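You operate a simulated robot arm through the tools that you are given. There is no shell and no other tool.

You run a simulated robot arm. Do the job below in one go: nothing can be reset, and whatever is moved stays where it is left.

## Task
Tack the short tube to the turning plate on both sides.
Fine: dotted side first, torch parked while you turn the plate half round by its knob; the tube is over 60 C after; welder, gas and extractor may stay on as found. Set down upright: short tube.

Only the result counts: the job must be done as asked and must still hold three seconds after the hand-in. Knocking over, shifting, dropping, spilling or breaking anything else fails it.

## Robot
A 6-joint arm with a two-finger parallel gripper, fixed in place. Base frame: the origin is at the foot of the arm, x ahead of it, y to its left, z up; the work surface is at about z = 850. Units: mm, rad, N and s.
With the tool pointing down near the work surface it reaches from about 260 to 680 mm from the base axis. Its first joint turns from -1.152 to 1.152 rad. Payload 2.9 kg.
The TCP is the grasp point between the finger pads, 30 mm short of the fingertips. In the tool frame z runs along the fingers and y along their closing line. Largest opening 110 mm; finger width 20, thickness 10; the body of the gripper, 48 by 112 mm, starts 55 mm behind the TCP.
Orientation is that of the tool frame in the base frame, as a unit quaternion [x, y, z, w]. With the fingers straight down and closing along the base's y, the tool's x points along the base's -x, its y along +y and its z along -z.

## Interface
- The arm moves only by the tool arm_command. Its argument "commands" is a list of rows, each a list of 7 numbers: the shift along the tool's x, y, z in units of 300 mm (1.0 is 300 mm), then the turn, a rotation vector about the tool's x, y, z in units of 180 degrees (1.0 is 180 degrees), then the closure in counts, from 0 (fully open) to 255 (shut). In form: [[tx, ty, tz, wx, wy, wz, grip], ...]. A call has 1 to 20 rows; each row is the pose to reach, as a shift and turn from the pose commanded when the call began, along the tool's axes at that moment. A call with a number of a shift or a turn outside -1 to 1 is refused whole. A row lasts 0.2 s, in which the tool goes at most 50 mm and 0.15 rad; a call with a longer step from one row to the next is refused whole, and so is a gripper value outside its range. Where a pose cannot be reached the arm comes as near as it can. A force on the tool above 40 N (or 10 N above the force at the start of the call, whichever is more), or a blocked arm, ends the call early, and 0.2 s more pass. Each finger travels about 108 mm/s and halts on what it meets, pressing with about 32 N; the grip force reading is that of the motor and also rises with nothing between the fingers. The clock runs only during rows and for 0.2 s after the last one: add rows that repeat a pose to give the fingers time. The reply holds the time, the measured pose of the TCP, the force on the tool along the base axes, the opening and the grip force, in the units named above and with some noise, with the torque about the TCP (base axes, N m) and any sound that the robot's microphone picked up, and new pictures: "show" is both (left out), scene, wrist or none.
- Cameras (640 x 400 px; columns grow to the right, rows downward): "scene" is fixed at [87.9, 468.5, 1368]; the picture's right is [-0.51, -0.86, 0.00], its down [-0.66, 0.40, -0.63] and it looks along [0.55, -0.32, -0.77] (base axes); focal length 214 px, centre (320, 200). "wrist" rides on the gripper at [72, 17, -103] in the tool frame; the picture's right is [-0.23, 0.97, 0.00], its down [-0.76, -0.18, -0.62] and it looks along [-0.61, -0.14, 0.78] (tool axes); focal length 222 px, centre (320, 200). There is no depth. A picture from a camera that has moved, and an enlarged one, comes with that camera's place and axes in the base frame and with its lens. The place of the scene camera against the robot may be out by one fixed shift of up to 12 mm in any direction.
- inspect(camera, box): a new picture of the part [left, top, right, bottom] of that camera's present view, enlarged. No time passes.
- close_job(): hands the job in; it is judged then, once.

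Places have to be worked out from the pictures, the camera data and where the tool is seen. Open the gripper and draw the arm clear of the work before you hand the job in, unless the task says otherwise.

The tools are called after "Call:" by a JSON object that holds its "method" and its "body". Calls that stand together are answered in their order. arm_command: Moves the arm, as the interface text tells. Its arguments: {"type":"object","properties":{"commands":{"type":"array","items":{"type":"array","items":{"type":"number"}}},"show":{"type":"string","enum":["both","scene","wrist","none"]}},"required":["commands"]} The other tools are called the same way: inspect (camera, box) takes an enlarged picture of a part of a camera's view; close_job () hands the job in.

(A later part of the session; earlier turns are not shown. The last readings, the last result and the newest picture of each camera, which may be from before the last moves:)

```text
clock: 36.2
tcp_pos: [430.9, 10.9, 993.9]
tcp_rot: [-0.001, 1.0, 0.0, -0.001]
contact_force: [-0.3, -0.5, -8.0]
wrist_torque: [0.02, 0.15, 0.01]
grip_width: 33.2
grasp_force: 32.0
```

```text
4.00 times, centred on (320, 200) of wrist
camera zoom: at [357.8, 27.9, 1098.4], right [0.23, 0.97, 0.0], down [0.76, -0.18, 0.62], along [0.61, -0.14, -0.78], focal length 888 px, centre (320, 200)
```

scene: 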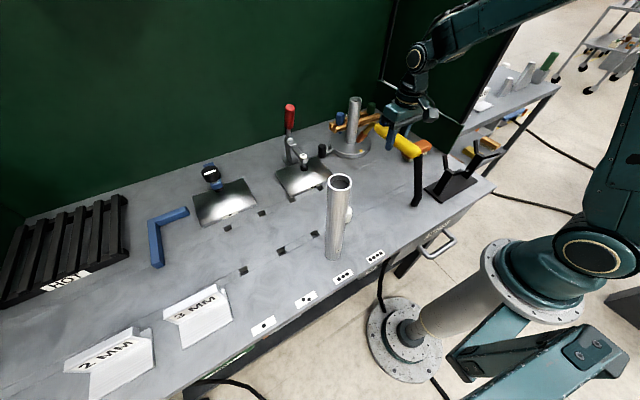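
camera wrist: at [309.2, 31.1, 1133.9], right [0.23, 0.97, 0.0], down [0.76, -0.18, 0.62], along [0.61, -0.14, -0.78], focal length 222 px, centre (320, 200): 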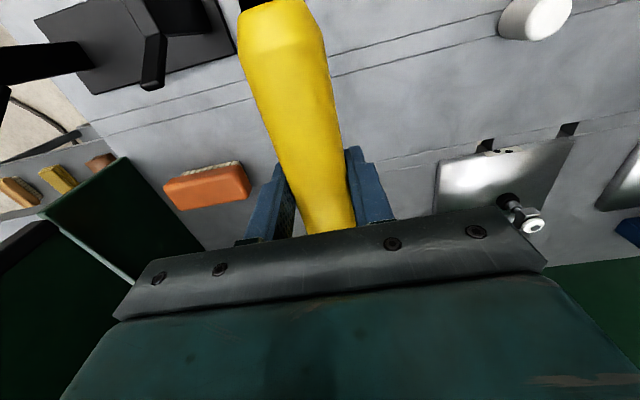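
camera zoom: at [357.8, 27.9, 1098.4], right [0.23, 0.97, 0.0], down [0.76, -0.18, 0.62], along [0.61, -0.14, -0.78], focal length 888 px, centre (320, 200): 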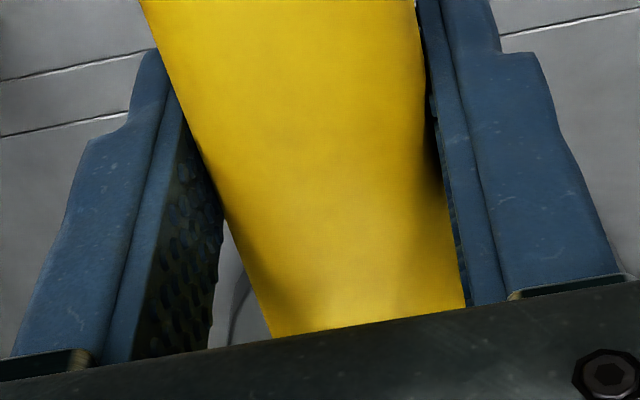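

The nozzle end is at about (588, 10, 889.5), no contact. I go on 3 mm forward, 5 mm down and dwell briefly, listening for an arc.

Call:
{"method": "arm_command", "body": {"commands": [[-0.005, 0, 0.008, 0, 0, 0, 255], [-0.01, 0, 0.017, 0, 0, 0, 255], [-0.01, 0, 0.017, 0, 0, 0, 255], [-0.01, 0, 0.017, 0, 0, 0, 255], [-0.01, 0, 0.017, 0, 0, 0, 255]], "show": "scene"}}

Call:
{"method": "inspect", "body": {"camera": "scene", "box": [345, 120, 385, 150]}}

```text
clock: 37.4
tcp_pos: [432.6, 8.7, 990.0]
tcp_rot: [0.001, 1.0, 0.0, 0.0]
contact_force: [0.1, 0.0, -8.6]
wrist_torque: [0.03, 0.17, -0.01]
grip_width: 33.4
grasp_force: 31.6
```

scene: 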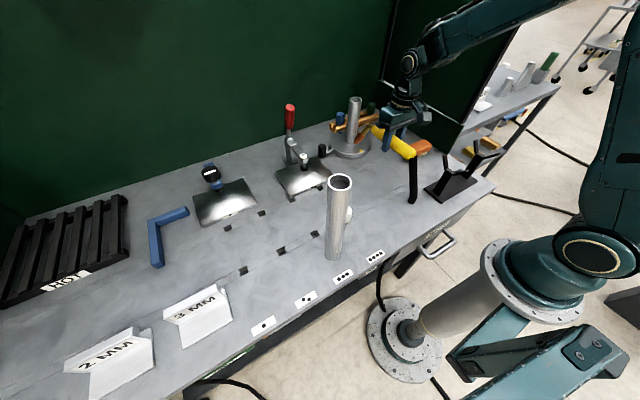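

```text
13.33 times, centred on (365, 135) of scene
camera zoom: at [88.0, 468.5, 1368.0], right [-0.51, -0.86, 0.0], down [-0.66, 0.4, -0.63], along [0.55, -0.32, -0.77], focal length 2860 px, centre (-280, 1067)
```

zoom: 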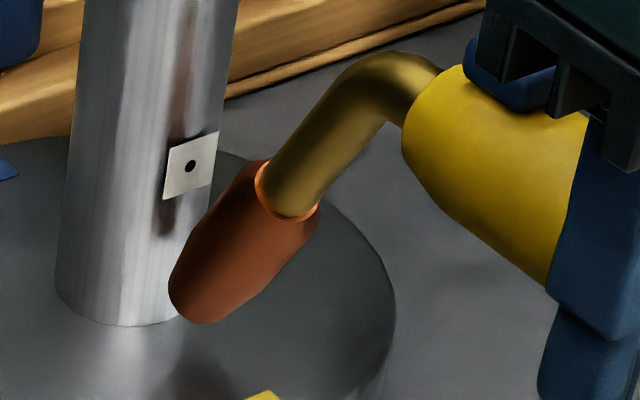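

No arc sound yet at roughly 13 mm from the corner. I creep 1.5 mm forward and 2 mm down and dwell a second, watching force and sound.

Call:
{"method": "arm_command", "body": {"commands": [[-0.005, 0.003, 0.007, 0, 0, 0, 255], [-0.005, 0.003, 0.007, 0, 0, 0, 255], [-0.005, 0.003, 0.007, 0, 0, 0, 255], [-0.005, 0.003, 0.007, 0, 0, 0, 255], [-0.005, 0.003, 0.007, 0, 0, 0, 255], [-0.005, 0.003, 0.007, 0, 0, 0, 255]], "show": "none"}}

Call:
{"method": "inspect", "body": {"camera": "scene", "box": [350, 125, 375, 145]}}

Call:
{"method": "inspect", "body": {"camera": "scene", "box": [360, 100, 420, 145]}}

```text
clock: 38.8
tcp_pos: [434.7, 10.6, 986.5]
tcp_rot: [0.001, 1.0, 0.0, 0.0]
contact_force: [0.3, -0.9, -7.8]
wrist_torque: [0.01, 0.15, 0.02]
grip_width: 33.3
grasp_force: 31.7
```

```text
16.00 times, centred on (362, 135) of scene
camera zoom: at [88.0, 468.5, 1368.0], right [-0.51, -0.86, 0.0], down [-0.66, 0.4, -0.63], along [0.55, -0.32, -0.77], focal length 3432 px, centre (-360, 1240)
```

zoom: 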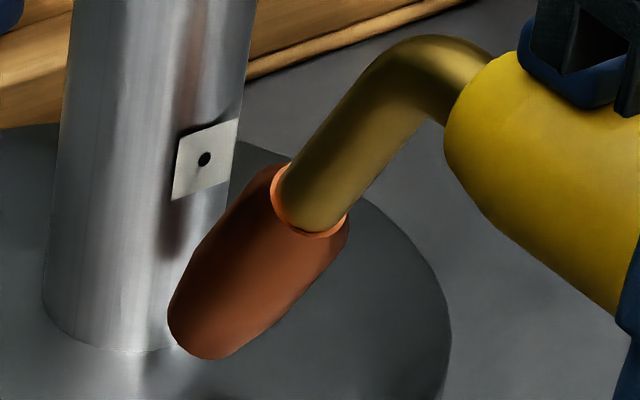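

```text
8.89 times, centred on (390, 122) of scene
camera zoom: at [88.0, 468.5, 1368.0], right [-0.51, -0.86, 0.0], down [-0.66, 0.4, -0.63], along [0.55, -0.32, -0.77], focal length 1906 px, centre (-302, 889)
```

zoom: 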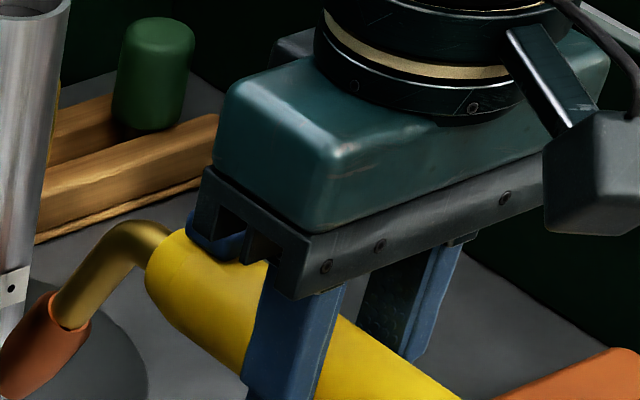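

Still no sound; the end face is ~9 mm in x and ~8.5 mm in z from the corner. I creep closer in sub-millimetre steps along the 45° line with dwells, stopping at any contact force.

Call:
{"method": "arm_command", "body": {"commands": [[-0.002, 0, 0.002, 0, 0, 0, 255], [-0.003, 0, 0.004, 0, 0, 0, 255], [-0.003, 0, 0.004, 0, 0, 0, 255], [-0.003, 0, 0.004, 0, 0, 0, 255], [-0.003, 0, 0.004, 0, 0, 0, 255], [-0.003, 0, 0.004, 0, 0, 0, 255]], "show": "none"}}

Call:
{"method": "inspect", "body": {"camera": "scene", "box": [350, 125, 375, 145]}}

```text
clock: 40.2
tcp_pos: [434.0, 10.4, 985.2]
tcp_rot: [0.0, 1.0, 0.0, 0.0]
contact_force: [-0.5, -0.8, -8.4]
wrist_torque: [0.02, 0.14, -0.01]
grip_width: 33.3
grasp_force: 31.8
```

```text
16.00 times, centred on (362, 135) of scene
camera zoom: at [88.0, 468.5, 1368.0], right [-0.51, -0.86, 0.0], down [-0.66, 0.4, -0.63], along [0.55, -0.32, -0.77], focal length 3432 px, centre (-360, 1240)
```

zoom: 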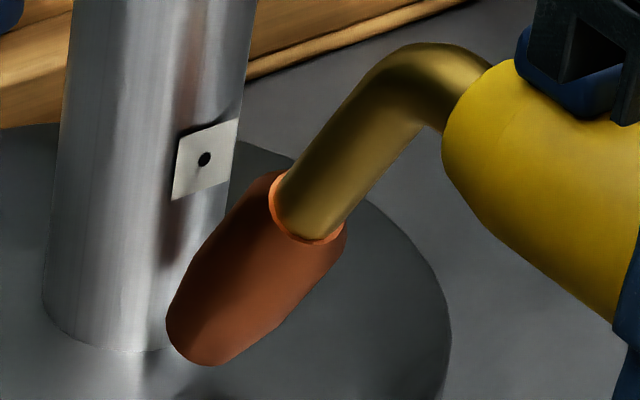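

No contact or sound yet. I lower in small steps to find the plate under the nozzle by force.

Call:
{"method": "arm_command", "body": {"commands": [[0, 0, 0.003, 0, 0, 0, 255], [0, 0, 0.006, 0, 0, 0, 255], [0, 0, 0.008, 0, 0, 0, 255], [0, 0, 0.008, 0, 0, 0, 255], [0, 0, 0.008, 0, 0, 0, 255]], "show": "none"}}

Call:
{"method": "inspect", "body": {"camera": "scene", "box": [350, 125, 375, 145]}}

```text
clock: 41.4
tcp_pos: [435.7, 11.4, 982.4]
tcp_rot: [0.001, 1.0, 0.0, 0.0]
contact_force: [0.2, 0.4, -9.4]
wrist_torque: [0.05, 0.15, 0.03]
grip_width: 33.2
grasp_force: 32.5
```

```text
16.00 times, centred on (362, 135) of scene
camera zoom: at [88.0, 468.5, 1368.0], right [-0.51, -0.86, 0.0], down [-0.66, 0.4, -0.63], along [0.55, -0.32, -0.77], focal length 3432 px, centre (-360, 1240)
```

zoom: 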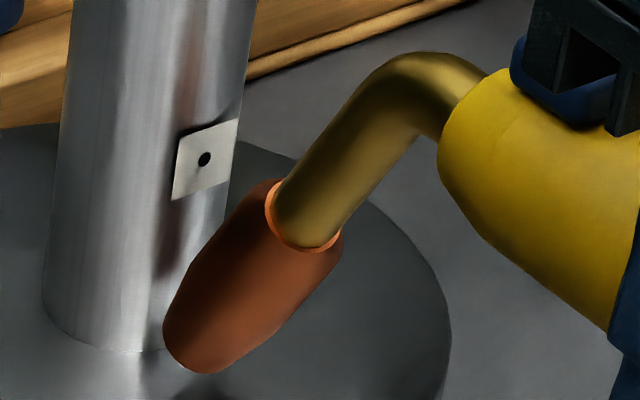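

Still clear of the plate. I lower another 2.4 mm in fine steps, watching for contact.

Call:
{"method": "arm_command", "body": {"commands": [[0, 0, 0.002, 0, 0, 0, 255], [0, 0, 0.004, 0, 0, 0, 255], [0, 0, 0.006, 0, 0, 0, 255], [0, 0, 0.008, 0, 0, 0, 255], [0, 0, 0.008, 0, 0, 0, 255]], "show": "none"}}

Call:
{"method": "inspect", "body": {"camera": "scene", "box": [350, 125, 375, 145]}}

```text
clock: 42.6
tcp_pos: [434.7, 10.7, 980.8]
tcp_rot: [0.0, 1.0, 0.001, 0.0]
contact_force: [0.5, 0.0, -7.5]
wrist_torque: [0.01, 0.13, -0.02]
grip_width: 33.5
grasp_force: 32.3
```

```text
16.00 times, centred on (362, 135) of scene
camera zoom: at [88.0, 468.5, 1368.0], right [-0.51, -0.86, 0.0], down [-0.66, 0.4, -0.63], along [0.55, -0.32, -0.77], focal length 3432 px, centre (-360, 1240)
```

zoom: 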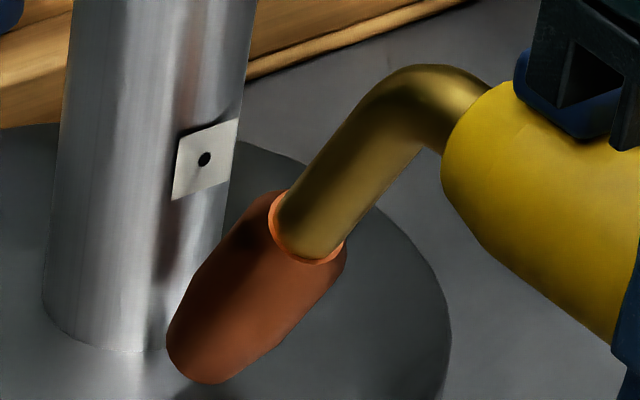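

The nozzle's lower edge looks to be just about at the plate, with ~6 mm left to the tube. I rise 0.6 mm and advance 3.5 mm toward the tube slowly, with a dwell.

Call:
{"method": "arm_command", "body": {"commands": [[0, 0, -0.002, 0, 0, 0, 255], [-0.004, 0, -0.002, 0, 0, 0, 255], [-0.008, 0, -0.002, 0, 0, 0, 255], [-0.012, 0, -0.002, 0, 0, 0, 255], [-0.012, 0, -0.002, 0, 0, 0, 255], [-0.012, 0, -0.002, 0, 0, 0, 255], [-0.012, 0, -0.002, 0, 0, 0, 255]], "show": "none"}}

Call:
{"method": "inspect", "body": {"camera": "scene", "box": [350, 125, 375, 145]}}

```text
clock: 44.2
tcp_pos: [436.8, 11.9, 981.0]
tcp_rot: [0.0, 1.0, 0.001, 0.001]
contact_force: [-0.4, 0.3, -9.2]
wrist_torque: [0.0, 0.14, 0.02]
grip_width: 33.3
grasp_force: 32.1
```

```text
16.00 times, centred on (362, 135) of scene
camera zoom: at [88.0, 468.5, 1368.0], right [-0.51, -0.86, 0.0], down [-0.66, 0.4, -0.63], along [0.55, -0.32, -0.77], focal length 3432 px, centre (-360, 1240)
```

zoom: 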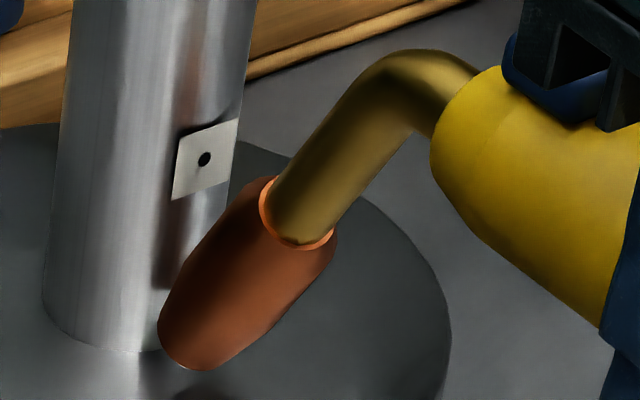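

The nozzle end is now within ~7 mm of the seam, without touching. I dwell 3 s here to see whether an arc strikes by itself.

Call:
{"method": "arm_command", "body": {"commands": [[0, 0, 0, 0, 0, 0, 255], [0, 0, 0, 0, 0, 0, 255], [0, 0, 0, 0, 0, 0, 255], [0, 0, 0, 0, 0, 0, 255], [0, 0, 0, 0, 0, 0, 255], [0, 0, 0, 0, 0, 0, 255], [0, 0, 0, 0, 0, 0, 255], [0, 0, 0, 0, 0, 0, 255], [0, 0, 0, 0, 0, 0, 255], [0, 0, 0, 0, 0, 0, 255], [0, 0, 0, 0, 0, 0, 255], [0, 0, 0, 0, 0, 0, 255], [0, 0, 0, 0, 0, 0, 255], [0, 0, 0, 0, 0, 0, 255], [0, 0, 0, 0, 0, 0, 255]], "show": "scene"}}

Call:
{"method": "inspect", "body": {"camera": "scene", "box": [350, 100, 430, 150]}}

```text
clock: 47.4
tcp_pos: [438.4, 11.5, 980.9]
tcp_rot: [0.0, 1.0, 0.0, 0.0]
contact_force: [0.0, 0.0, -8.8]
wrist_torque: [-0.01, 0.16, -0.03]
grip_width: 33.5
grasp_force: 32.0
```

scene: 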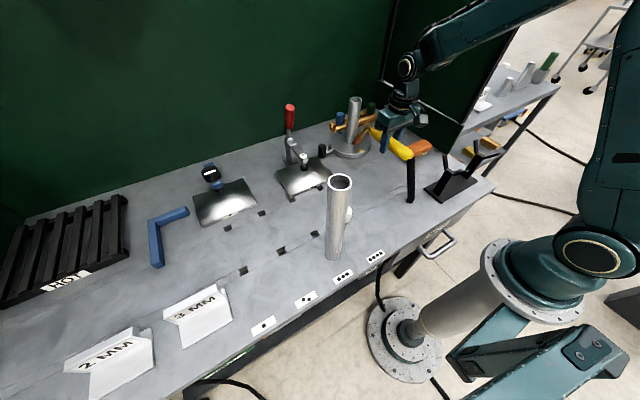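

```text
8.00 times, centred on (390, 125) of scene
camera zoom: at [88.0, 468.5, 1368.0], right [-0.51, -0.86, 0.0], down [-0.66, 0.4, -0.63], along [0.55, -0.32, -0.77], focal length 1716 px, centre (-240, 800)
```

zoom: 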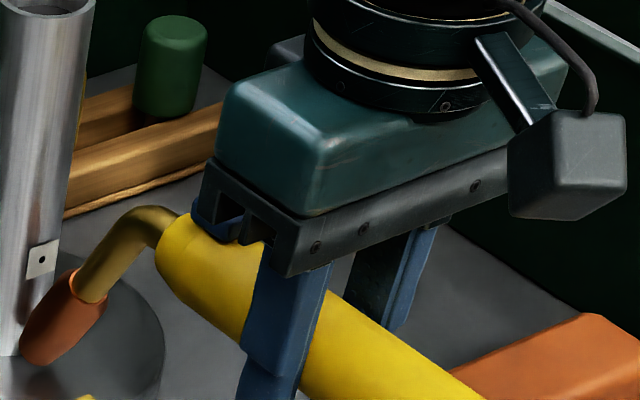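

No arc by proximity alone. I try a light touch on the plate at the seam (scratch start) before concluding that the trigger must be pressed.

Call:
{"method": "arm_command", "body": {"commands": [[0, 0, 0.003, 0, 0, 0, 255], [0, 0, 0.005, 0, 0, 0, 255], [0, 0, 0.007, 0, 0, 0, 255], [0, 0, 0.009, 0, 0, 0, 255], [0, 0, 0.009, 0, 0, 0, 255]], "show": "none"}}

Call:
{"method": "inspect", "body": {"camera": "scene", "box": [350, 125, 375, 145]}}

```text
clock: 48.6
tcp_pos: [438.0, 11.8, 978.9]
tcp_rot: [0.0, 1.0, 0.001, 0.0]
contact_force: [0.0, -0.3, -8.2]
wrist_torque: [0.0, 0.15, 0.01]
grip_width: 33.3
grasp_force: 32.3
```

```text
16.00 times, centred on (362, 135) of scene
camera zoom: at [88.0, 468.5, 1368.0], right [-0.51, -0.86, 0.0], down [-0.66, 0.4, -0.63], along [0.55, -0.32, -0.77], focal length 3432 px, centre (-360, 1240)
```

zoom: 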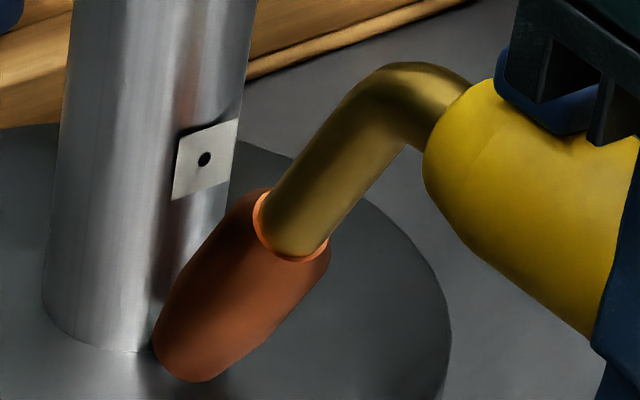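

Touch-free and silent: the trigger must evidently be pressed, which this mid-handle grip doesn't do. I back the torch off along the approach line, to re-park it and regrip at the trigger.

Call:
{"method": "arm_command", "body": {"commands": [[0.03, 0, -0.03, 0, 0, 0, 255], [0.08, 0, -0.08, 0, 0, 0, 255], [0.14, 0, -0.14, 0, 0, 0, 255], [0.2, 0, -0.1833, 0, 0, 0, 255], [0.2, 0, -0.1833, 0, 0, 0, 255]], "show": "none"}}

Call:
{"method": "inspect", "body": {"camera": "scene", "box": [340, 105, 390, 150]}}

Call:
{"method": "inspect", "body": {"camera": "scene", "box": [370, 80, 450, 170]}}

```text
clock: 49.8
tcp_pos: [378.5, 12.3, 1030.6]
tcp_rot: [0.0, 1.0, 0.0, -0.001]
contact_force: [0.5, 0.2, -7.9]
wrist_torque: [-0.01, 0.15, 0.04]
grip_width: 33.0
grasp_force: 31.1
```

```text
8.89 times, centred on (365, 128) of scene
camera zoom: at [88.0, 468.5, 1368.0], right [-0.51, -0.86, 0.0], down [-0.66, 0.4, -0.63], along [0.55, -0.32, -0.77], focal length 1906 px, centre (-80, 844)
```

zoom: 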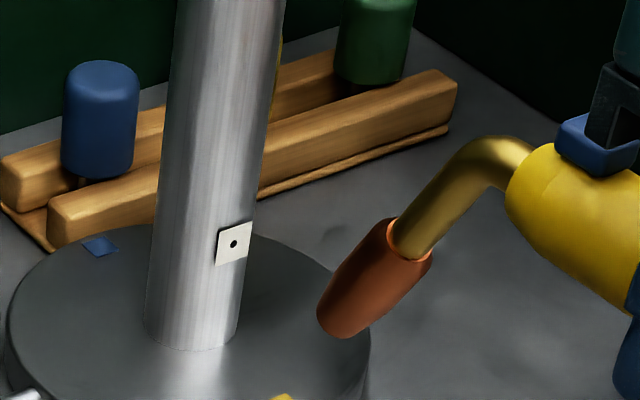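

```text
4.44 times, centred on (410, 125) of scene
camera zoom: at [88.0, 468.5, 1368.0], right [-0.51, -0.86, 0.0], down [-0.66, 0.4, -0.63], along [0.55, -0.32, -0.77], focal length 953 px, centre (-80, 533)
```

zoom: 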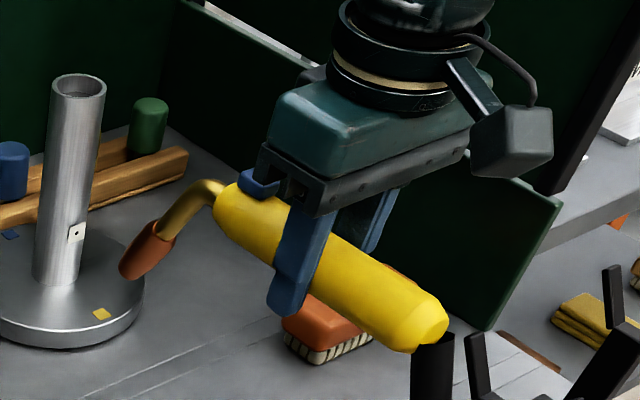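

The seam is still untouched and the tube hasn't moved. I swing the torch back above its stand along the same path reversed.

Call:
{"method": "arm_command", "body": {"commands": [[0.01, -0.02, -0.02, 0, 0, 0.02, 255], [0.04, -0.065, -0.04, 0, 0, 0.06, 255], [0.069, -0.11, -0.0547, 0, 0, 0.104, 255], [0.097, -0.156, -0.0547, 0, 0, 0.147, 255], [0.125, -0.201, -0.0547, 0, 0, 0.19, 255], [0.153, -0.247, -0.0547, 0, 0, 0.233, 255], [0.181, -0.292, -0.0547, 0, 0, 0.276, 255], [0.209, -0.337, -0.0547, 0, 0, 0.319, 255], [0.237, -0.383, -0.0547, 0, 0, 0.362, 255], [0.265, -0.428, -0.0547, 0, 0, 0.405, 255], [0.293, -0.473, -0.0547, 0, 0, 0.448, 255], [0.315, -0.51, -0.0547, 0, 0, 0.485, 255], [0.327, -0.528, -0.0547, 0, 0, 0.5, 255], [0.327, -0.528, -0.0547, 0, 0, 0.5, 255]]}}

Call:
{"method": "inspect", "body": {"camera": "scene", "box": [405, 90, 545, 200]}}

```text
clock: 52.8
tcp_pos: [281.3, -148.4, 1048.7]
tcp_rot: [0.708, 0.707, 0.001, 0.0]
contact_force: [-0.6, -0.4, -7.8]
wrist_torque: [0.15, 0.02, 0.01]
grip_width: 33.5
grasp_force: 32.2
camera wrist: at [296.8, -74.5, 1154.0], right [0.97, -0.23, 0.0], down [-0.18, -0.76, 0.62], along [-0.14, -0.61, -0.78], focal length 222 px, centre (320, 200)
```

scene: 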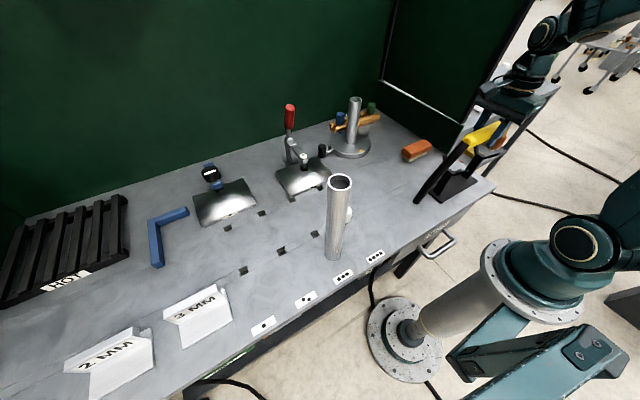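
wrist: 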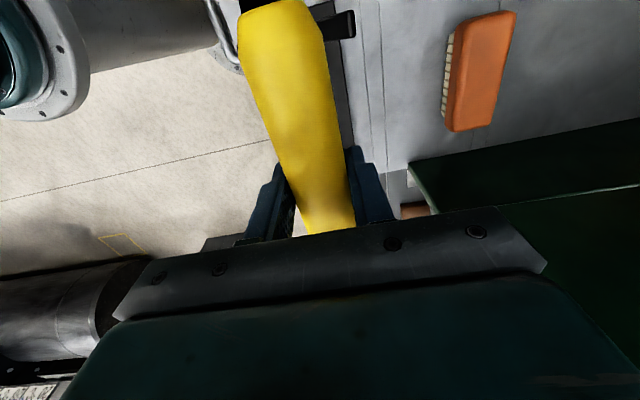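

```text
3.64 times, centred on (475, 145) of scene
camera zoom: at [88.0, 468.5, 1368.0], right [-0.51, -0.86, 0.0], down [-0.66, 0.4, -0.63], along [0.55, -0.32, -0.77], focal length 780 px, centre (-244, 400)
```

zoom: 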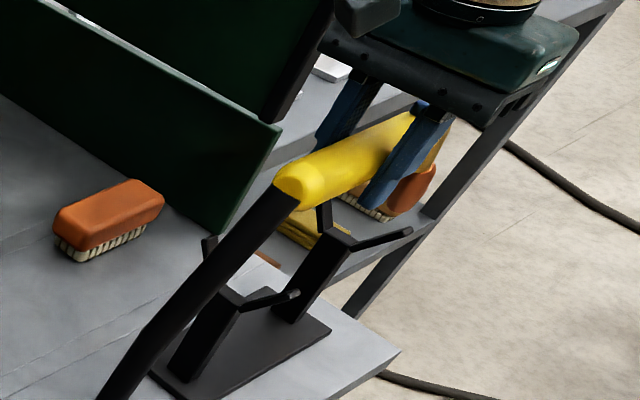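

The torch is over its stand at the recorded offset. I lower the 80 mm back into the V rests, gently at the end, and check the load transfer.

Call:
{"method": "arm_command", "body": {"commands": [[0, 0, 0.08, 0, 0, 0, 255], [0, 0, 0.16, 0, 0, 0, 255], [0, 0, 0.22, 0, 0, 0, 255], [0, 0, 0.25, 0, 0, 0, 255], [0, 0, 0.26, 0, 0, 0, 255], [0, 0, 0.267, 0, 0, 0, 255], [0, 0, 0.267, 0, 0, 0, 255]]}}

Call:
{"method": "inspect", "body": {"camera": "scene", "box": [405, 110, 525, 210]}}

```text
clock: 54.4
tcp_pos: [278.8, -146.2, 970.1]
tcp_rot: [0.707, 0.707, 0.0, 0.002]
contact_force: [-1.0, -2.0, 2.5]
wrist_torque: [-0.67, 0.02, 0.11]
grip_width: 33.1
grasp_force: 32.2
camera wrist: at [295.7, -74.0, 1074.5], right [0.97, -0.23, 0.0], down [-0.18, -0.76, 0.62], along [-0.14, -0.61, -0.78], focal length 222 px, centre (320, 200)
```

scene: 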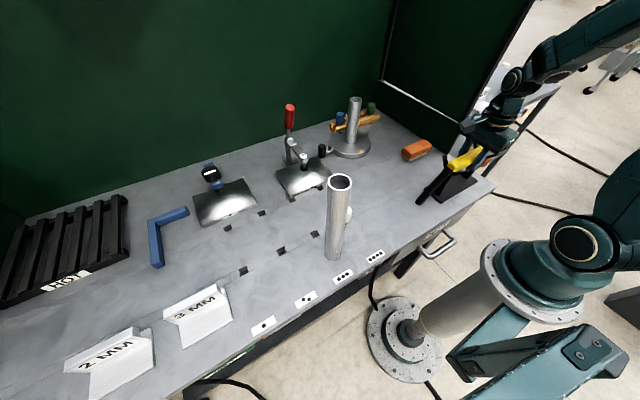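
wrist: 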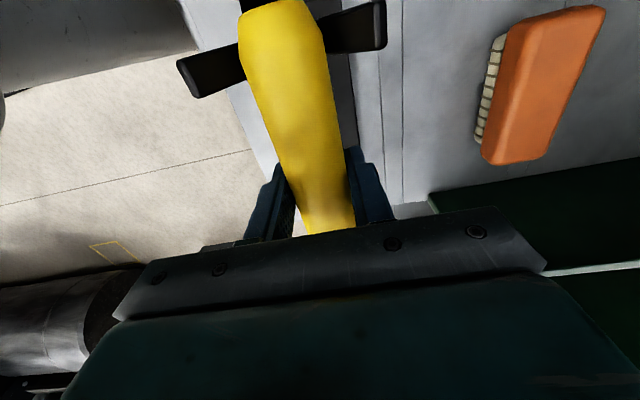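

```text
4.00 times, centred on (465, 160) of scene
camera zoom: at [87.8, 468.6, 1368.0], right [-0.51, -0.86, 0.0], down [-0.66, 0.4, -0.63], along [0.55, -0.32, -0.77], focal length 858 px, centre (-260, 360)
```

zoom: 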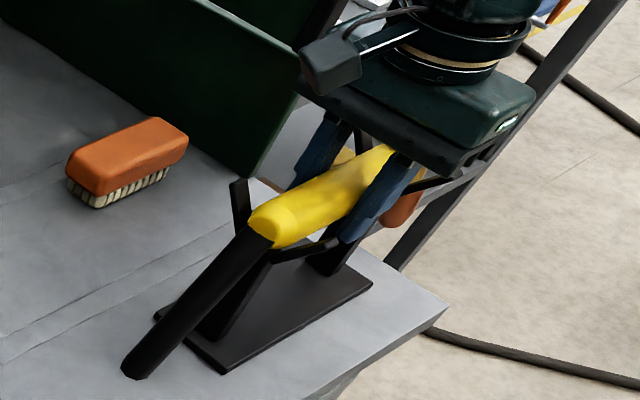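

The V rests carry the torch again. I open, slide the open gripper along the handle to the trigger (y ≈ -199) and close there at normal depth to see whether that presses it (listening for a sound).

Call:
{"method": "arm_command", "body": {"commands": [[0, 0, 0.267, 0, 0, 0, 255]], "show": "none"}}

```text
refused: row 1 steps farther than a row can; nothing moved
```

That row was wrong (shifts count from the present pose) and nothing moved. Now I open the fingers in place first.

Call:
{"method": "arm_command", "body": {"commands": [[0, 0, 0, 0, 0, 0, 150], [0, 0, 0, 0, 0, 0, 60], [0, 0, 0, 0, 0, 0, 0], [0, 0, 0, 0, 0, 0, 0], [0, 0, 0, 0, 0, 0, 0]]}}

Call:
{"method": "inspect", "body": {"camera": "scene", "box": [405, 110, 525, 210]}}

Call:
{"method": "inspect", "body": {"camera": "wrist", "box": [200, 0, 440, 230]}}

```text
clock: 55.6
tcp_pos: [279.5, -147.0, 970.7]
tcp_rot: [0.708, 0.707, 0.0, -0.001]
contact_force: [-0.6, -0.9, 0.0]
wrist_torque: [0.0, -0.01, -0.02]
grip_width: 110.4
grasp_force: 0.1
camera wrist: at [295.5, -73.7, 1074.3], right [0.97, -0.23, 0.0], down [-0.18, -0.76, 0.62], along [-0.14, -0.61, -0.78], focal length 222 px, centre (320, 200)
```

scene: 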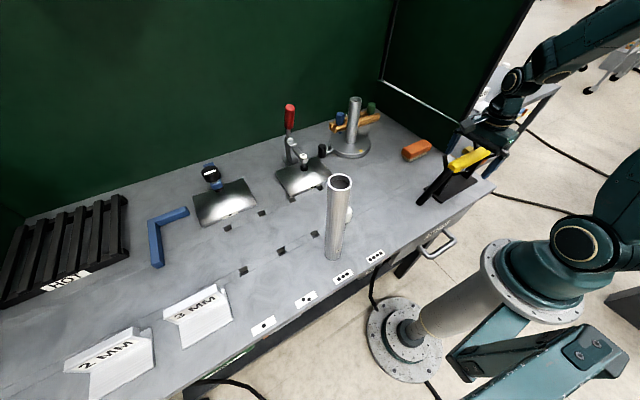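
wrist: 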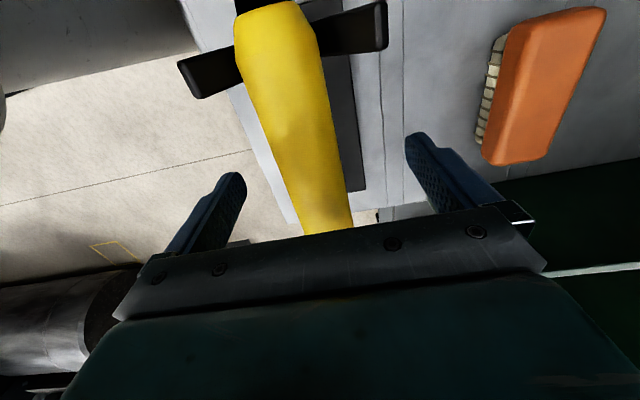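

```text
4.00 times, centred on (465, 160) of scene
camera zoom: at [87.9, 468.5, 1368.0], right [-0.51, -0.86, 0.0], down [-0.66, 0.4, -0.63], along [0.55, -0.32, -0.77], focal length 858 px, centre (-260, 360)
```

zoom: 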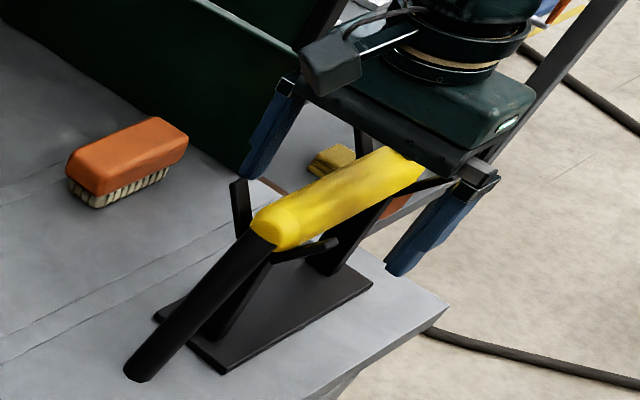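

```text
1.74 times, centred on (320, 115) of wrist
camera zoom: at [295.5, -73.7, 1074.3], right [0.97, -0.23, 0.0], down [-0.18, -0.76, 0.62], along [-0.14, -0.61, -0.78], focal length 386 px, centre (320, 348)
```

zoom: 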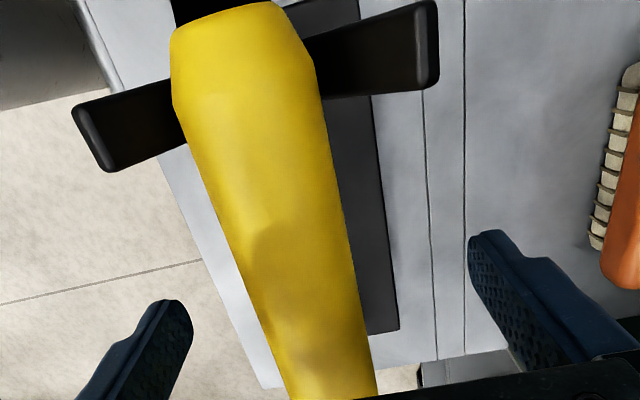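

The torch sits safely in its rests. I slide 52 mm toward the trigger and close there.

Call:
{"method": "arm_command", "body": {"commands": [[-0.08, 0, 0, 0, 0, 0, 0], [-0.173, 0, 0, 0, 0, 0, 0], [-0.173, 0, 0, 0, 0, 0, 0], [-0.173, 0, 0, 0, 0, 0, 130], [-0.173, 0, 0, 0, 0, 0, 190], [-0.173, 0, 0, 0, 0, 0, 255], [-0.173, 0, 0, 0, 0, 0, 255], [-0.173, 0, 0, 0, 0, 0, 255], [-0.173, 0, 0, 0, 0, 0, 255]]}}

Call:
{"method": "inspect", "body": {"camera": "scene", "box": [425, 110, 525, 190]}}

```text
clock: 57.6
tcp_pos: [279.4, -199.1, 970.3]
tcp_rot: [0.707, 0.707, 0.0, 0.0]
contact_force: [-3.5, -0.2, -0.4]
wrist_torque: [0.03, 0.05, 0.11]
grip_width: 33.1
grasp_force: 31.8
camera wrist: at [295.0, -126.0, 1073.9], right [0.97, -0.23, 0.0], down [-0.18, -0.76, 0.62], along [-0.14, -0.61, -0.78], focal length 222 px, centre (320, 200)
```

scene: 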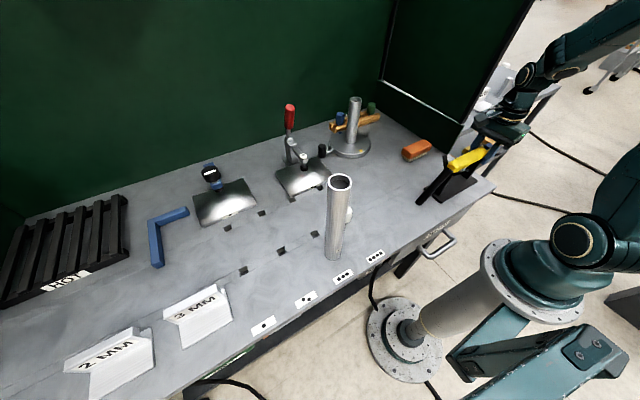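
wrist: 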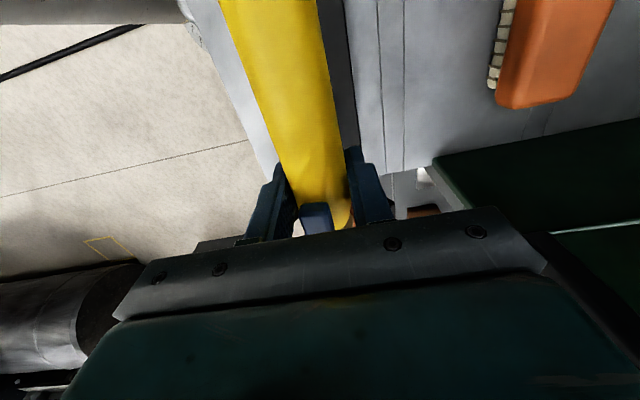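

```text
5.00 times, centred on (475, 150) of scene
camera zoom: at [87.9, 468.5, 1368.0], right [-0.51, -0.86, 0.0], down [-0.66, 0.4, -0.63], along [0.55, -0.32, -0.77], focal length 1072 px, centre (-455, 450)
```

zoom: 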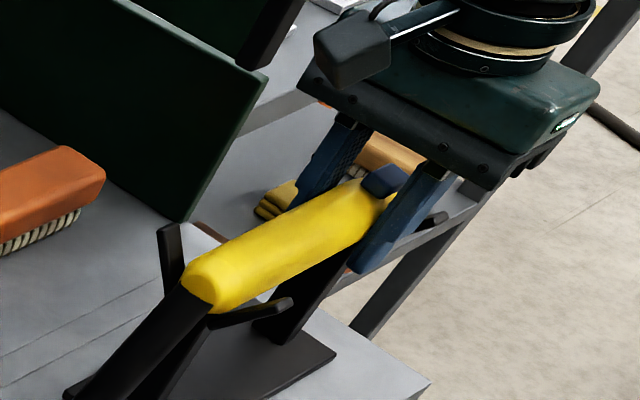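

No sound from closing at the trigger at this depth. I zoom in on the trigger between the fingers.

Call:
{"method": "inspect", "body": {"camera": "wrist", "box": [270, 150, 390, 240]}}

Call:
{"method": "inspect", "body": {"camera": "scene", "box": [465, 120, 515, 165]}}

```text
4.44 times, centred on (330, 195) of wrist
camera zoom: at [295.0, -126.0, 1073.9], right [0.97, -0.23, 0.0], down [-0.18, -0.76, 0.62], along [-0.14, -0.61, -0.78], focal length 987 px, centre (276, 222)
```

zoom: 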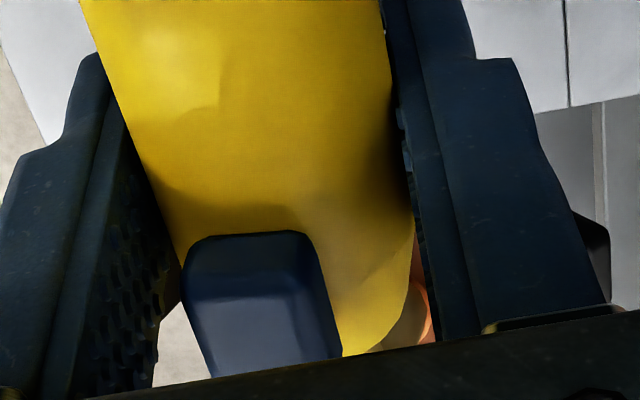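

```text
8.89 times, centred on (490, 142) of scene
camera zoom: at [87.9, 468.5, 1368.0], right [-0.51, -0.86, 0.0], down [-0.66, 0.4, -0.63], along [0.55, -0.32, -0.77], focal length 1906 px, centre (-1191, 711)
```

zoom: 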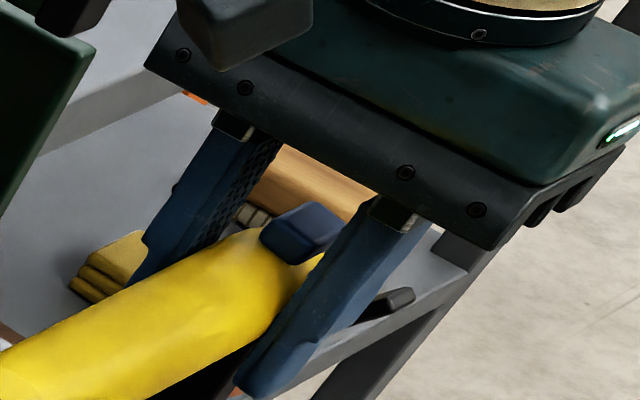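

I'll test the trigger itself: open, rise, close the fingers and press it lightly from above with the fingertips while the torch is in its stand, to learn its force and whether it sounds.

Call:
{"method": "arm_command", "body": {"commands": [[0, 0, 0, 0, 0, 0, 150], [0, 0, 0, 0, 0, 0, 60], [0, 0, 0, 0, 0, 0, 0], [0, 0, 0, 0, 0, 0, 0], [0, 0, -0.1, 0, 0, 0, 0], [0, 0, -0.2, 0, 0, 0, 0], [0, 0, -0.3, 0, 0, 0, 100], [-0.02, -0.004, -0.3, 0, 0, 0, 200], [-0.02, -0.004, -0.3, 0, 0, 0, 255], [-0.02, -0.004, -0.3, 0, 0, 0, 255]]}}

Call:
{"method": "inspect", "body": {"camera": "wrist", "box": [240, 80, 400, 230]}}

Call:
{"method": "inspect", "body": {"camera": "scene", "box": [425, 90, 525, 190]}}

```text
clock: 59.8
tcp_pos: [278.1, -203.5, 1059.9]
tcp_rot: [0.707, 0.707, 0.0, 0.0]
contact_force: [-0.2, -0.6, 0.1]
wrist_torque: [0.0, -0.04, 0.0]
grip_width: 0.0
grasp_force: 31.7
camera wrist: at [295.0, -130.1, 1165.2], right [0.97, -0.23, 0.0], down [-0.18, -0.76, 0.62], along [-0.14, -0.61, -0.78], focal length 222 px, centre (320, 200)
```

scene: 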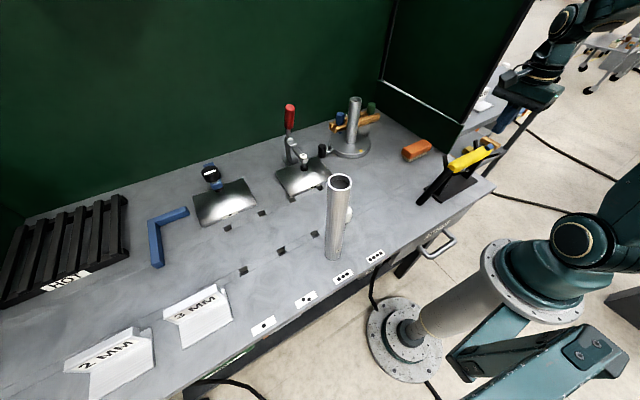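
wrist: 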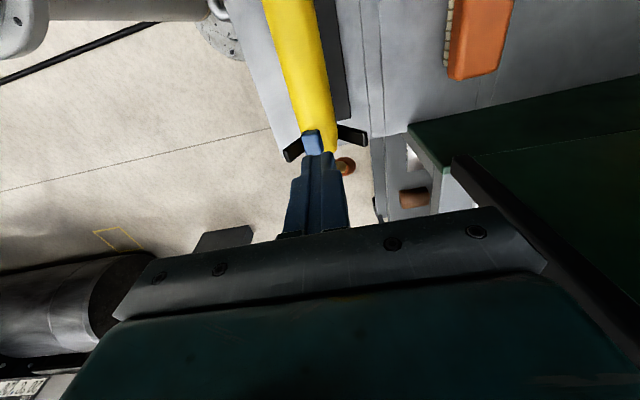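

```text
2.67 times, centred on (320, 155) of wrist
camera zoom: at [295.0, -130.1, 1165.2], right [0.97, -0.23, 0.0], down [-0.18, -0.76, 0.62], along [-0.14, -0.61, -0.78], focal length 592 px, centre (320, 320)
```

zoom: 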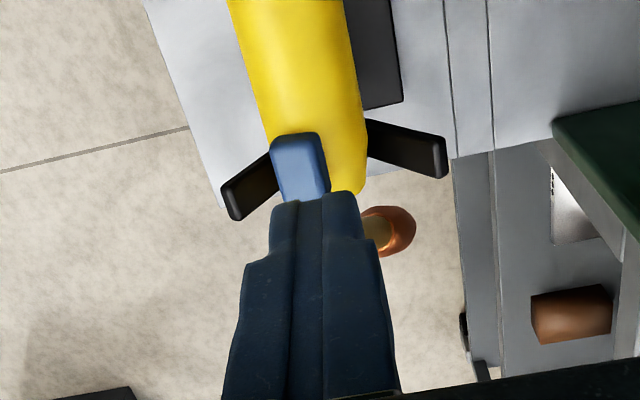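

```text
4.00 times, centred on (475, 140) of scene
camera zoom: at [87.9, 468.5, 1368.0], right [-0.51, -0.86, 0.0], down [-0.66, 0.4, -0.63], along [0.55, -0.32, -0.77], focal length 858 px, centre (-300, 440)
```

zoom: 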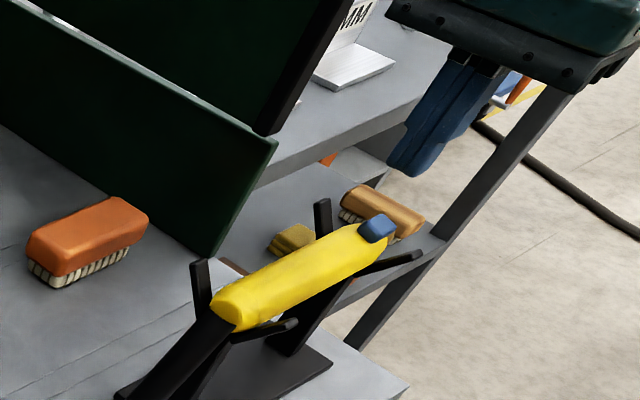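

The torch has rolled about 10° in its rests (trigger toward -x, nozzle toward +x). A flat press from above on the trigger's raised edge should also roll it back. I descend quickly to just above, then slowly onto the trigger.

Call:
{"method": "arm_command", "body": {"commands": [[0, 0.002, 0.05, 0, 0, 0, 255], [0, 0.002, 0.1, 0, 0, 0, 255], [0, 0.002, 0.115, 0, 0, 0, 255], [0, 0.002, 0.12, 0, 0, 0, 255], [0, 0.002, 0.125, 0, 0, 0, 255], [0, 0.002, 0.13, 0, 0, 0, 255], [0, 0.002, 0.134, 0, 0, 0, 255], [0, 0.002, 0.138, 0, 0, 0, 255]], "show": "scene"}}

Call:
{"method": "inspect", "body": {"camera": "scene", "box": [445, 110, 525, 180]}}

```text
clock: 61.6
tcp_pos: [279.8, -205.3, 1019.3]
tcp_rot: [0.707, 0.708, 0.0, 0.001]
contact_force: [2.8, -0.2, 4.8]
wrist_torque: [-0.02, -0.05, 0.03]
grip_width: 0.2
grasp_force: 32.1
```

scene: 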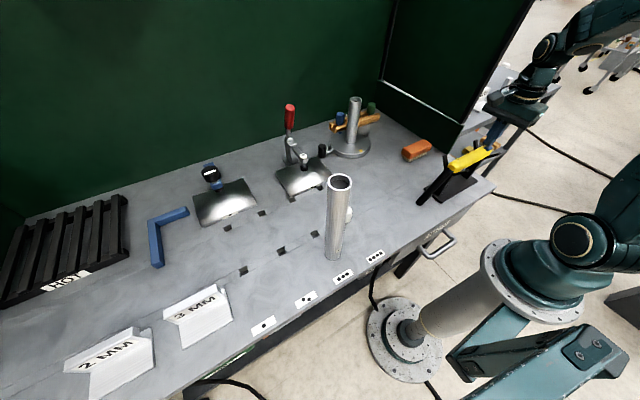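

```text
5.71 times, centred on (485, 145) of scene
camera zoom: at [87.9, 468.6, 1368.0], right [-0.51, -0.86, 0.0], down [-0.66, 0.4, -0.63], along [0.55, -0.32, -0.77], focal length 1226 px, centre (-623, 514)
```

zoom: 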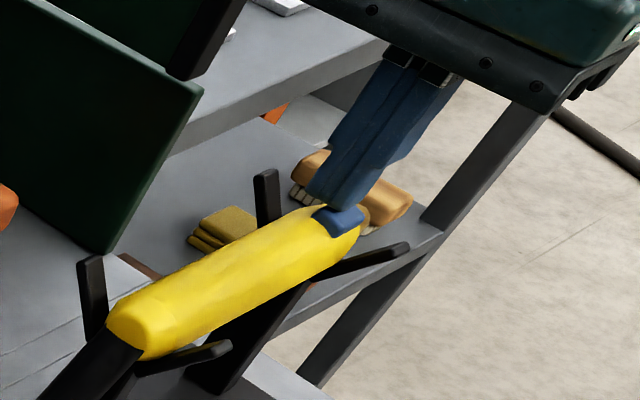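

Contact with the trigger at fingertip z ≈ 989 (about 5 N). I press on in 1 mm steps, listening for the trigger.

Call:
{"method": "arm_command", "body": {"commands": [[0, 0, 0.003, 0, 0, 0, 255], [0, 0, 0.006, 0, 0, 0, 255], [0, 0, 0.009, 0, 0, 0, 255], [0, 0, 0.012, 0, 0, 0, 255], [0, 0, 0.012, 0, 0, 0, 255]], "show": "none"}}

Call:
{"method": "inspect", "body": {"camera": "scene", "box": [465, 120, 515, 165]}}

```text
clock: 62.8
tcp_pos: [279.5, -205.8, 1014.2]
tcp_rot: [0.706, 0.708, 0.001, 0.002]
contact_force: [10.0, -0.7, 20.7]
wrist_torque: [-0.05, -0.31, -0.05]
grip_width: 0.1
grasp_force: 31.8
```

```text
8.89 times, centred on (490, 142) of scene
camera zoom: at [88.0, 468.7, 1367.9], right [-0.51, -0.86, 0.0], down [-0.66, 0.4, -0.63], along [0.55, -0.32, -0.77], focal length 1906 px, centre (-1191, 711)
```

zoom: 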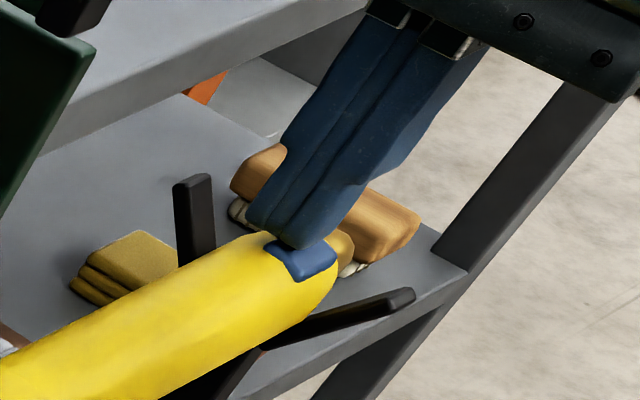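

Force rose to 21 N with a 10 N sideways part and no sound; the fingertip seems to be slipping off the trigger's +x side. I back off and look.

Call:
{"method": "arm_command", "body": {"commands": [[0, 0, -0.02, 0, 0, 0, 255], [0, 0, -0.1, 0, 0, 0, 255], [0, 0, -0.2, 0, 0, 0, 255], [0, 0, -0.2, 0, 0, 0, 255]], "show": "wrist"}}

Call:
{"method": "inspect", "body": {"camera": "wrist", "box": [240, 80, 400, 230]}}

Call:
{"method": "inspect", "body": {"camera": "scene", "box": [445, 110, 525, 180]}}

```text
clock: 63.8
tcp_pos: [279.8, -204.3, 1073.6]
tcp_rot: [0.707, 0.707, 0.0, -0.001]
contact_force: [-0.2, 0.7, -0.7]
wrist_torque: [-0.02, 0.0, -0.01]
grip_width: 0.0
grasp_force: 32.1
camera wrist: at [295.5, -131.5, 1177.9], right [0.97, -0.23, 0.0], down [-0.18, -0.76, 0.62], along [-0.14, -0.61, -0.78], focal length 222 px, centre (320, 200)
```

wrist: 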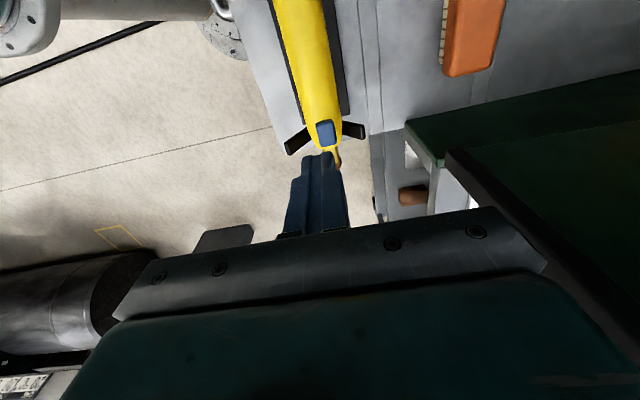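

```text
2.67 times, centred on (320, 155) of wrist
camera zoom: at [295.5, -131.5, 1177.9], right [0.97, -0.23, 0.0], down [-0.18, -0.76, 0.62], along [-0.14, -0.61, -0.78], focal length 592 px, centre (320, 320)
```

zoom: 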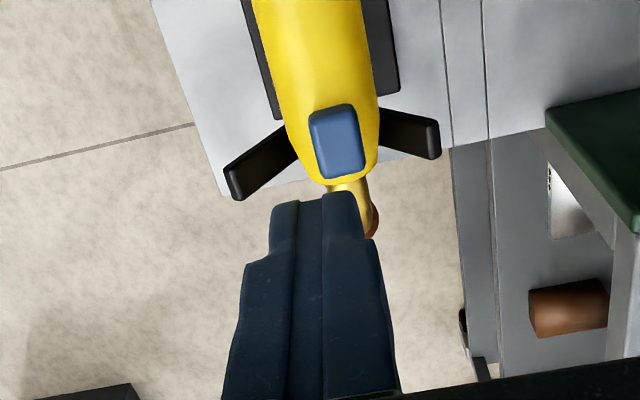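

```text
5.71 times, centred on (485, 145) of scene
camera zoom: at [87.9, 468.5, 1368.0], right [-0.51, -0.86, 0.0], down [-0.66, 0.4, -0.63], along [0.55, -0.32, -0.77], focal length 1226 px, centre (-623, 514)
```

zoom: 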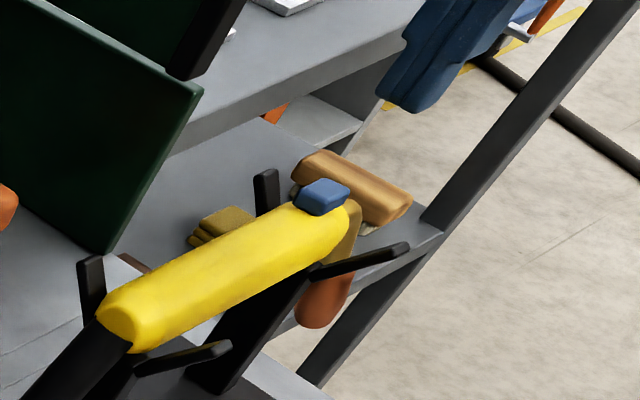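

Pressing rolled the torch back upright, and the trigger is evidently a sprung button on top. I'll grip it deep: palm pressing the trigger down, fingers around the handle just behind it. First I open, shift to y ≈ -186 and descend to just above contact.

Call:
{"method": "arm_command", "body": {"commands": [[0, 0, 0, 0, 0, 0, 100], [0.03, 0, 0, 0, 0, 0, 0], [0.061, 0, 0, 0, 0, 0, 0], [0.061, 0, 0, 0, 0, 0, 0], [0.061, 0, 0.1, 0, 0, 0, 0], [0.061, 0, 0.2, 0, 0, 0, 0], [0.061, 0, 0.3, 0, 0, 0, 0], [0.061, 0, 0.38, 0, 0, 0, 0], [0.061, 0, 0.42, 0, 0, 0, 0], [0.061, 0, 0.42, 0, 0, 0, 0]]}}

Call:
{"method": "inspect", "body": {"camera": "scene", "box": [425, 110, 525, 190]}}

Call:
{"method": "inspect", "body": {"camera": "wrist", "box": [200, 80, 440, 240]}}

```text
clock: 66.0
tcp_pos: [279.8, -186.9, 951.3]
tcp_rot: [0.707, 0.707, 0.0, 0.0]
contact_force: [-0.2, -0.7, 0.7]
wrist_torque: [0.04, 0.0, 0.0]
grip_width: 109.8
grasp_force: 0.1
camera wrist: at [295.7, -113.1, 1055.7], right [0.97, -0.23, 0.0], down [-0.18, -0.76, 0.62], along [-0.14, -0.61, -0.78], focal length 222 px, centre (320, 200)
```

scene: 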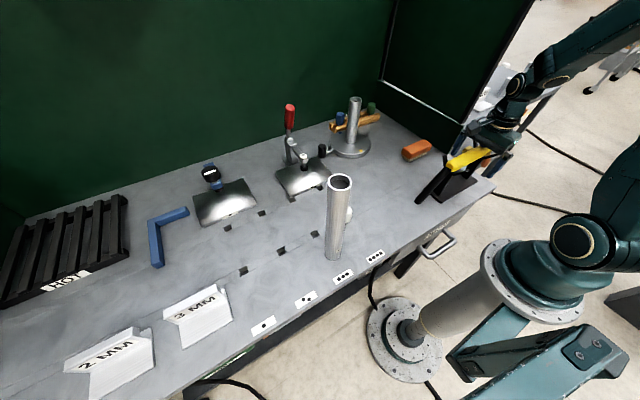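
wrist: 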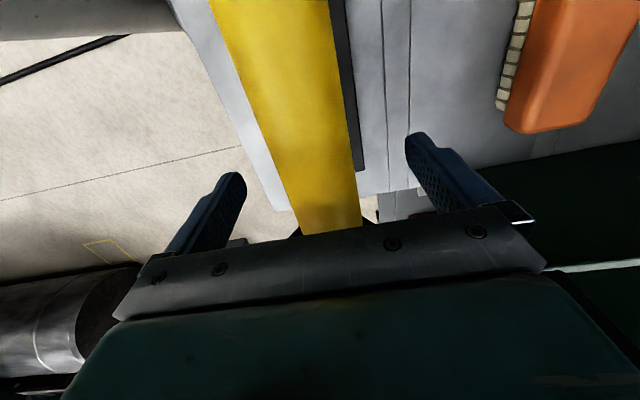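

```text
5.00 times, centred on (475, 150) of scene
camera zoom: at [87.9, 468.5, 1368.0], right [-0.51, -0.86, 0.0], down [-0.66, 0.4, -0.63], along [0.55, -0.32, -0.77], focal length 1072 px, centre (-455, 450)
```

zoom: 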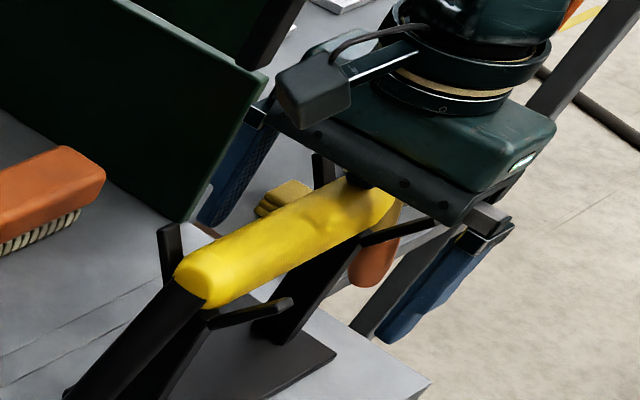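

```text
2.50 times, centred on (320, 160) of wrist
camera zoom: at [295.7, -113.1, 1055.7], right [0.97, -0.23, 0.0], down [-0.18, -0.76, 0.62], along [-0.14, -0.61, -0.78], focal length 555 px, centre (320, 300)
```

zoom: 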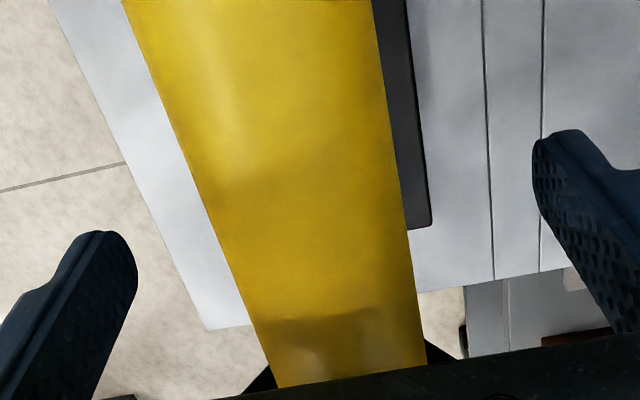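

Palm is ~15 mm above the trigger, clear of the V prongs. I descend slowly until the palm meets the trigger.

Call:
{"method": "arm_command", "body": {"commands": [[0, 0, 0.03, 0, 0, 0, 0], [0, 0, 0.045, 0, 0, 0, 0], [0, 0, 0.05, 0, 0, 0, 0], [0, 0, 0.054, 0, 0, 0, 0], [0, 0, 0.058, 0, 0, 0, 0], [0, 0, 0.062, 0, 0, 0, 0], [0, 0, 0.062, 0, 0, 0, 0]], "show": "none"}}

Call:
{"method": "inspect", "body": {"camera": "scene", "box": [425, 110, 525, 190]}}

```text
clock: 67.6
tcp_pos: [279.3, -186.9, 931.5]
tcp_rot: [0.708, 0.707, 0.0, 0.001]
contact_force: [-1.3, -0.5, 7.8]
wrist_torque: [-0.12, 0.0, 0.03]
grip_width: 109.9
grasp_force: 0.1
```

```text
5.00 times, centred on (475, 150) of scene
camera zoom: at [87.8, 468.6, 1368.0], right [-0.51, -0.86, 0.0], down [-0.66, 0.4, -0.63], along [0.55, -0.32, -0.77], focal length 1072 px, centre (-455, 450)
```

zoom: 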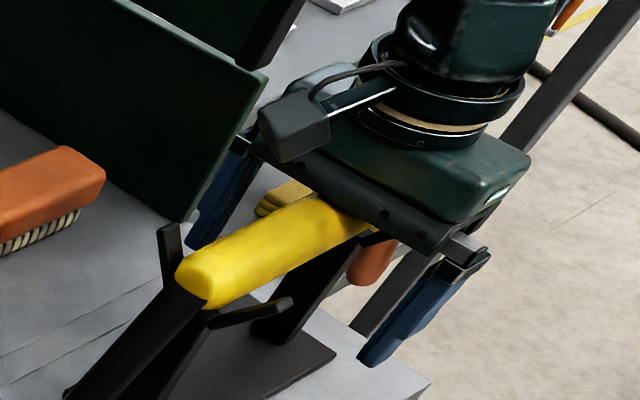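

The palm is pressing the trigger with about 8 N. I press 2.5 mm further and then close the fingers around the handle while pressing.

Call:
{"method": "arm_command", "body": {"commands": [[0, 0, 0.004, 0, 0, 0, 0], [0, 0, 0.008, 0, 0, 0, 0], [0, 0, 0.008, 0, 0, 0, 0]], "show": "none"}}

```text
clock: 68.4
tcp_pos: [279.3, -186.7, 927.8]
tcp_rot: [0.707, 0.708, 0.0, 0.002]
contact_force: [-3.7, -1.7, 16.7]
wrist_torque: [-0.15, -0.15, -0.07]
grip_width: 110.1
grasp_force: 0.0
```

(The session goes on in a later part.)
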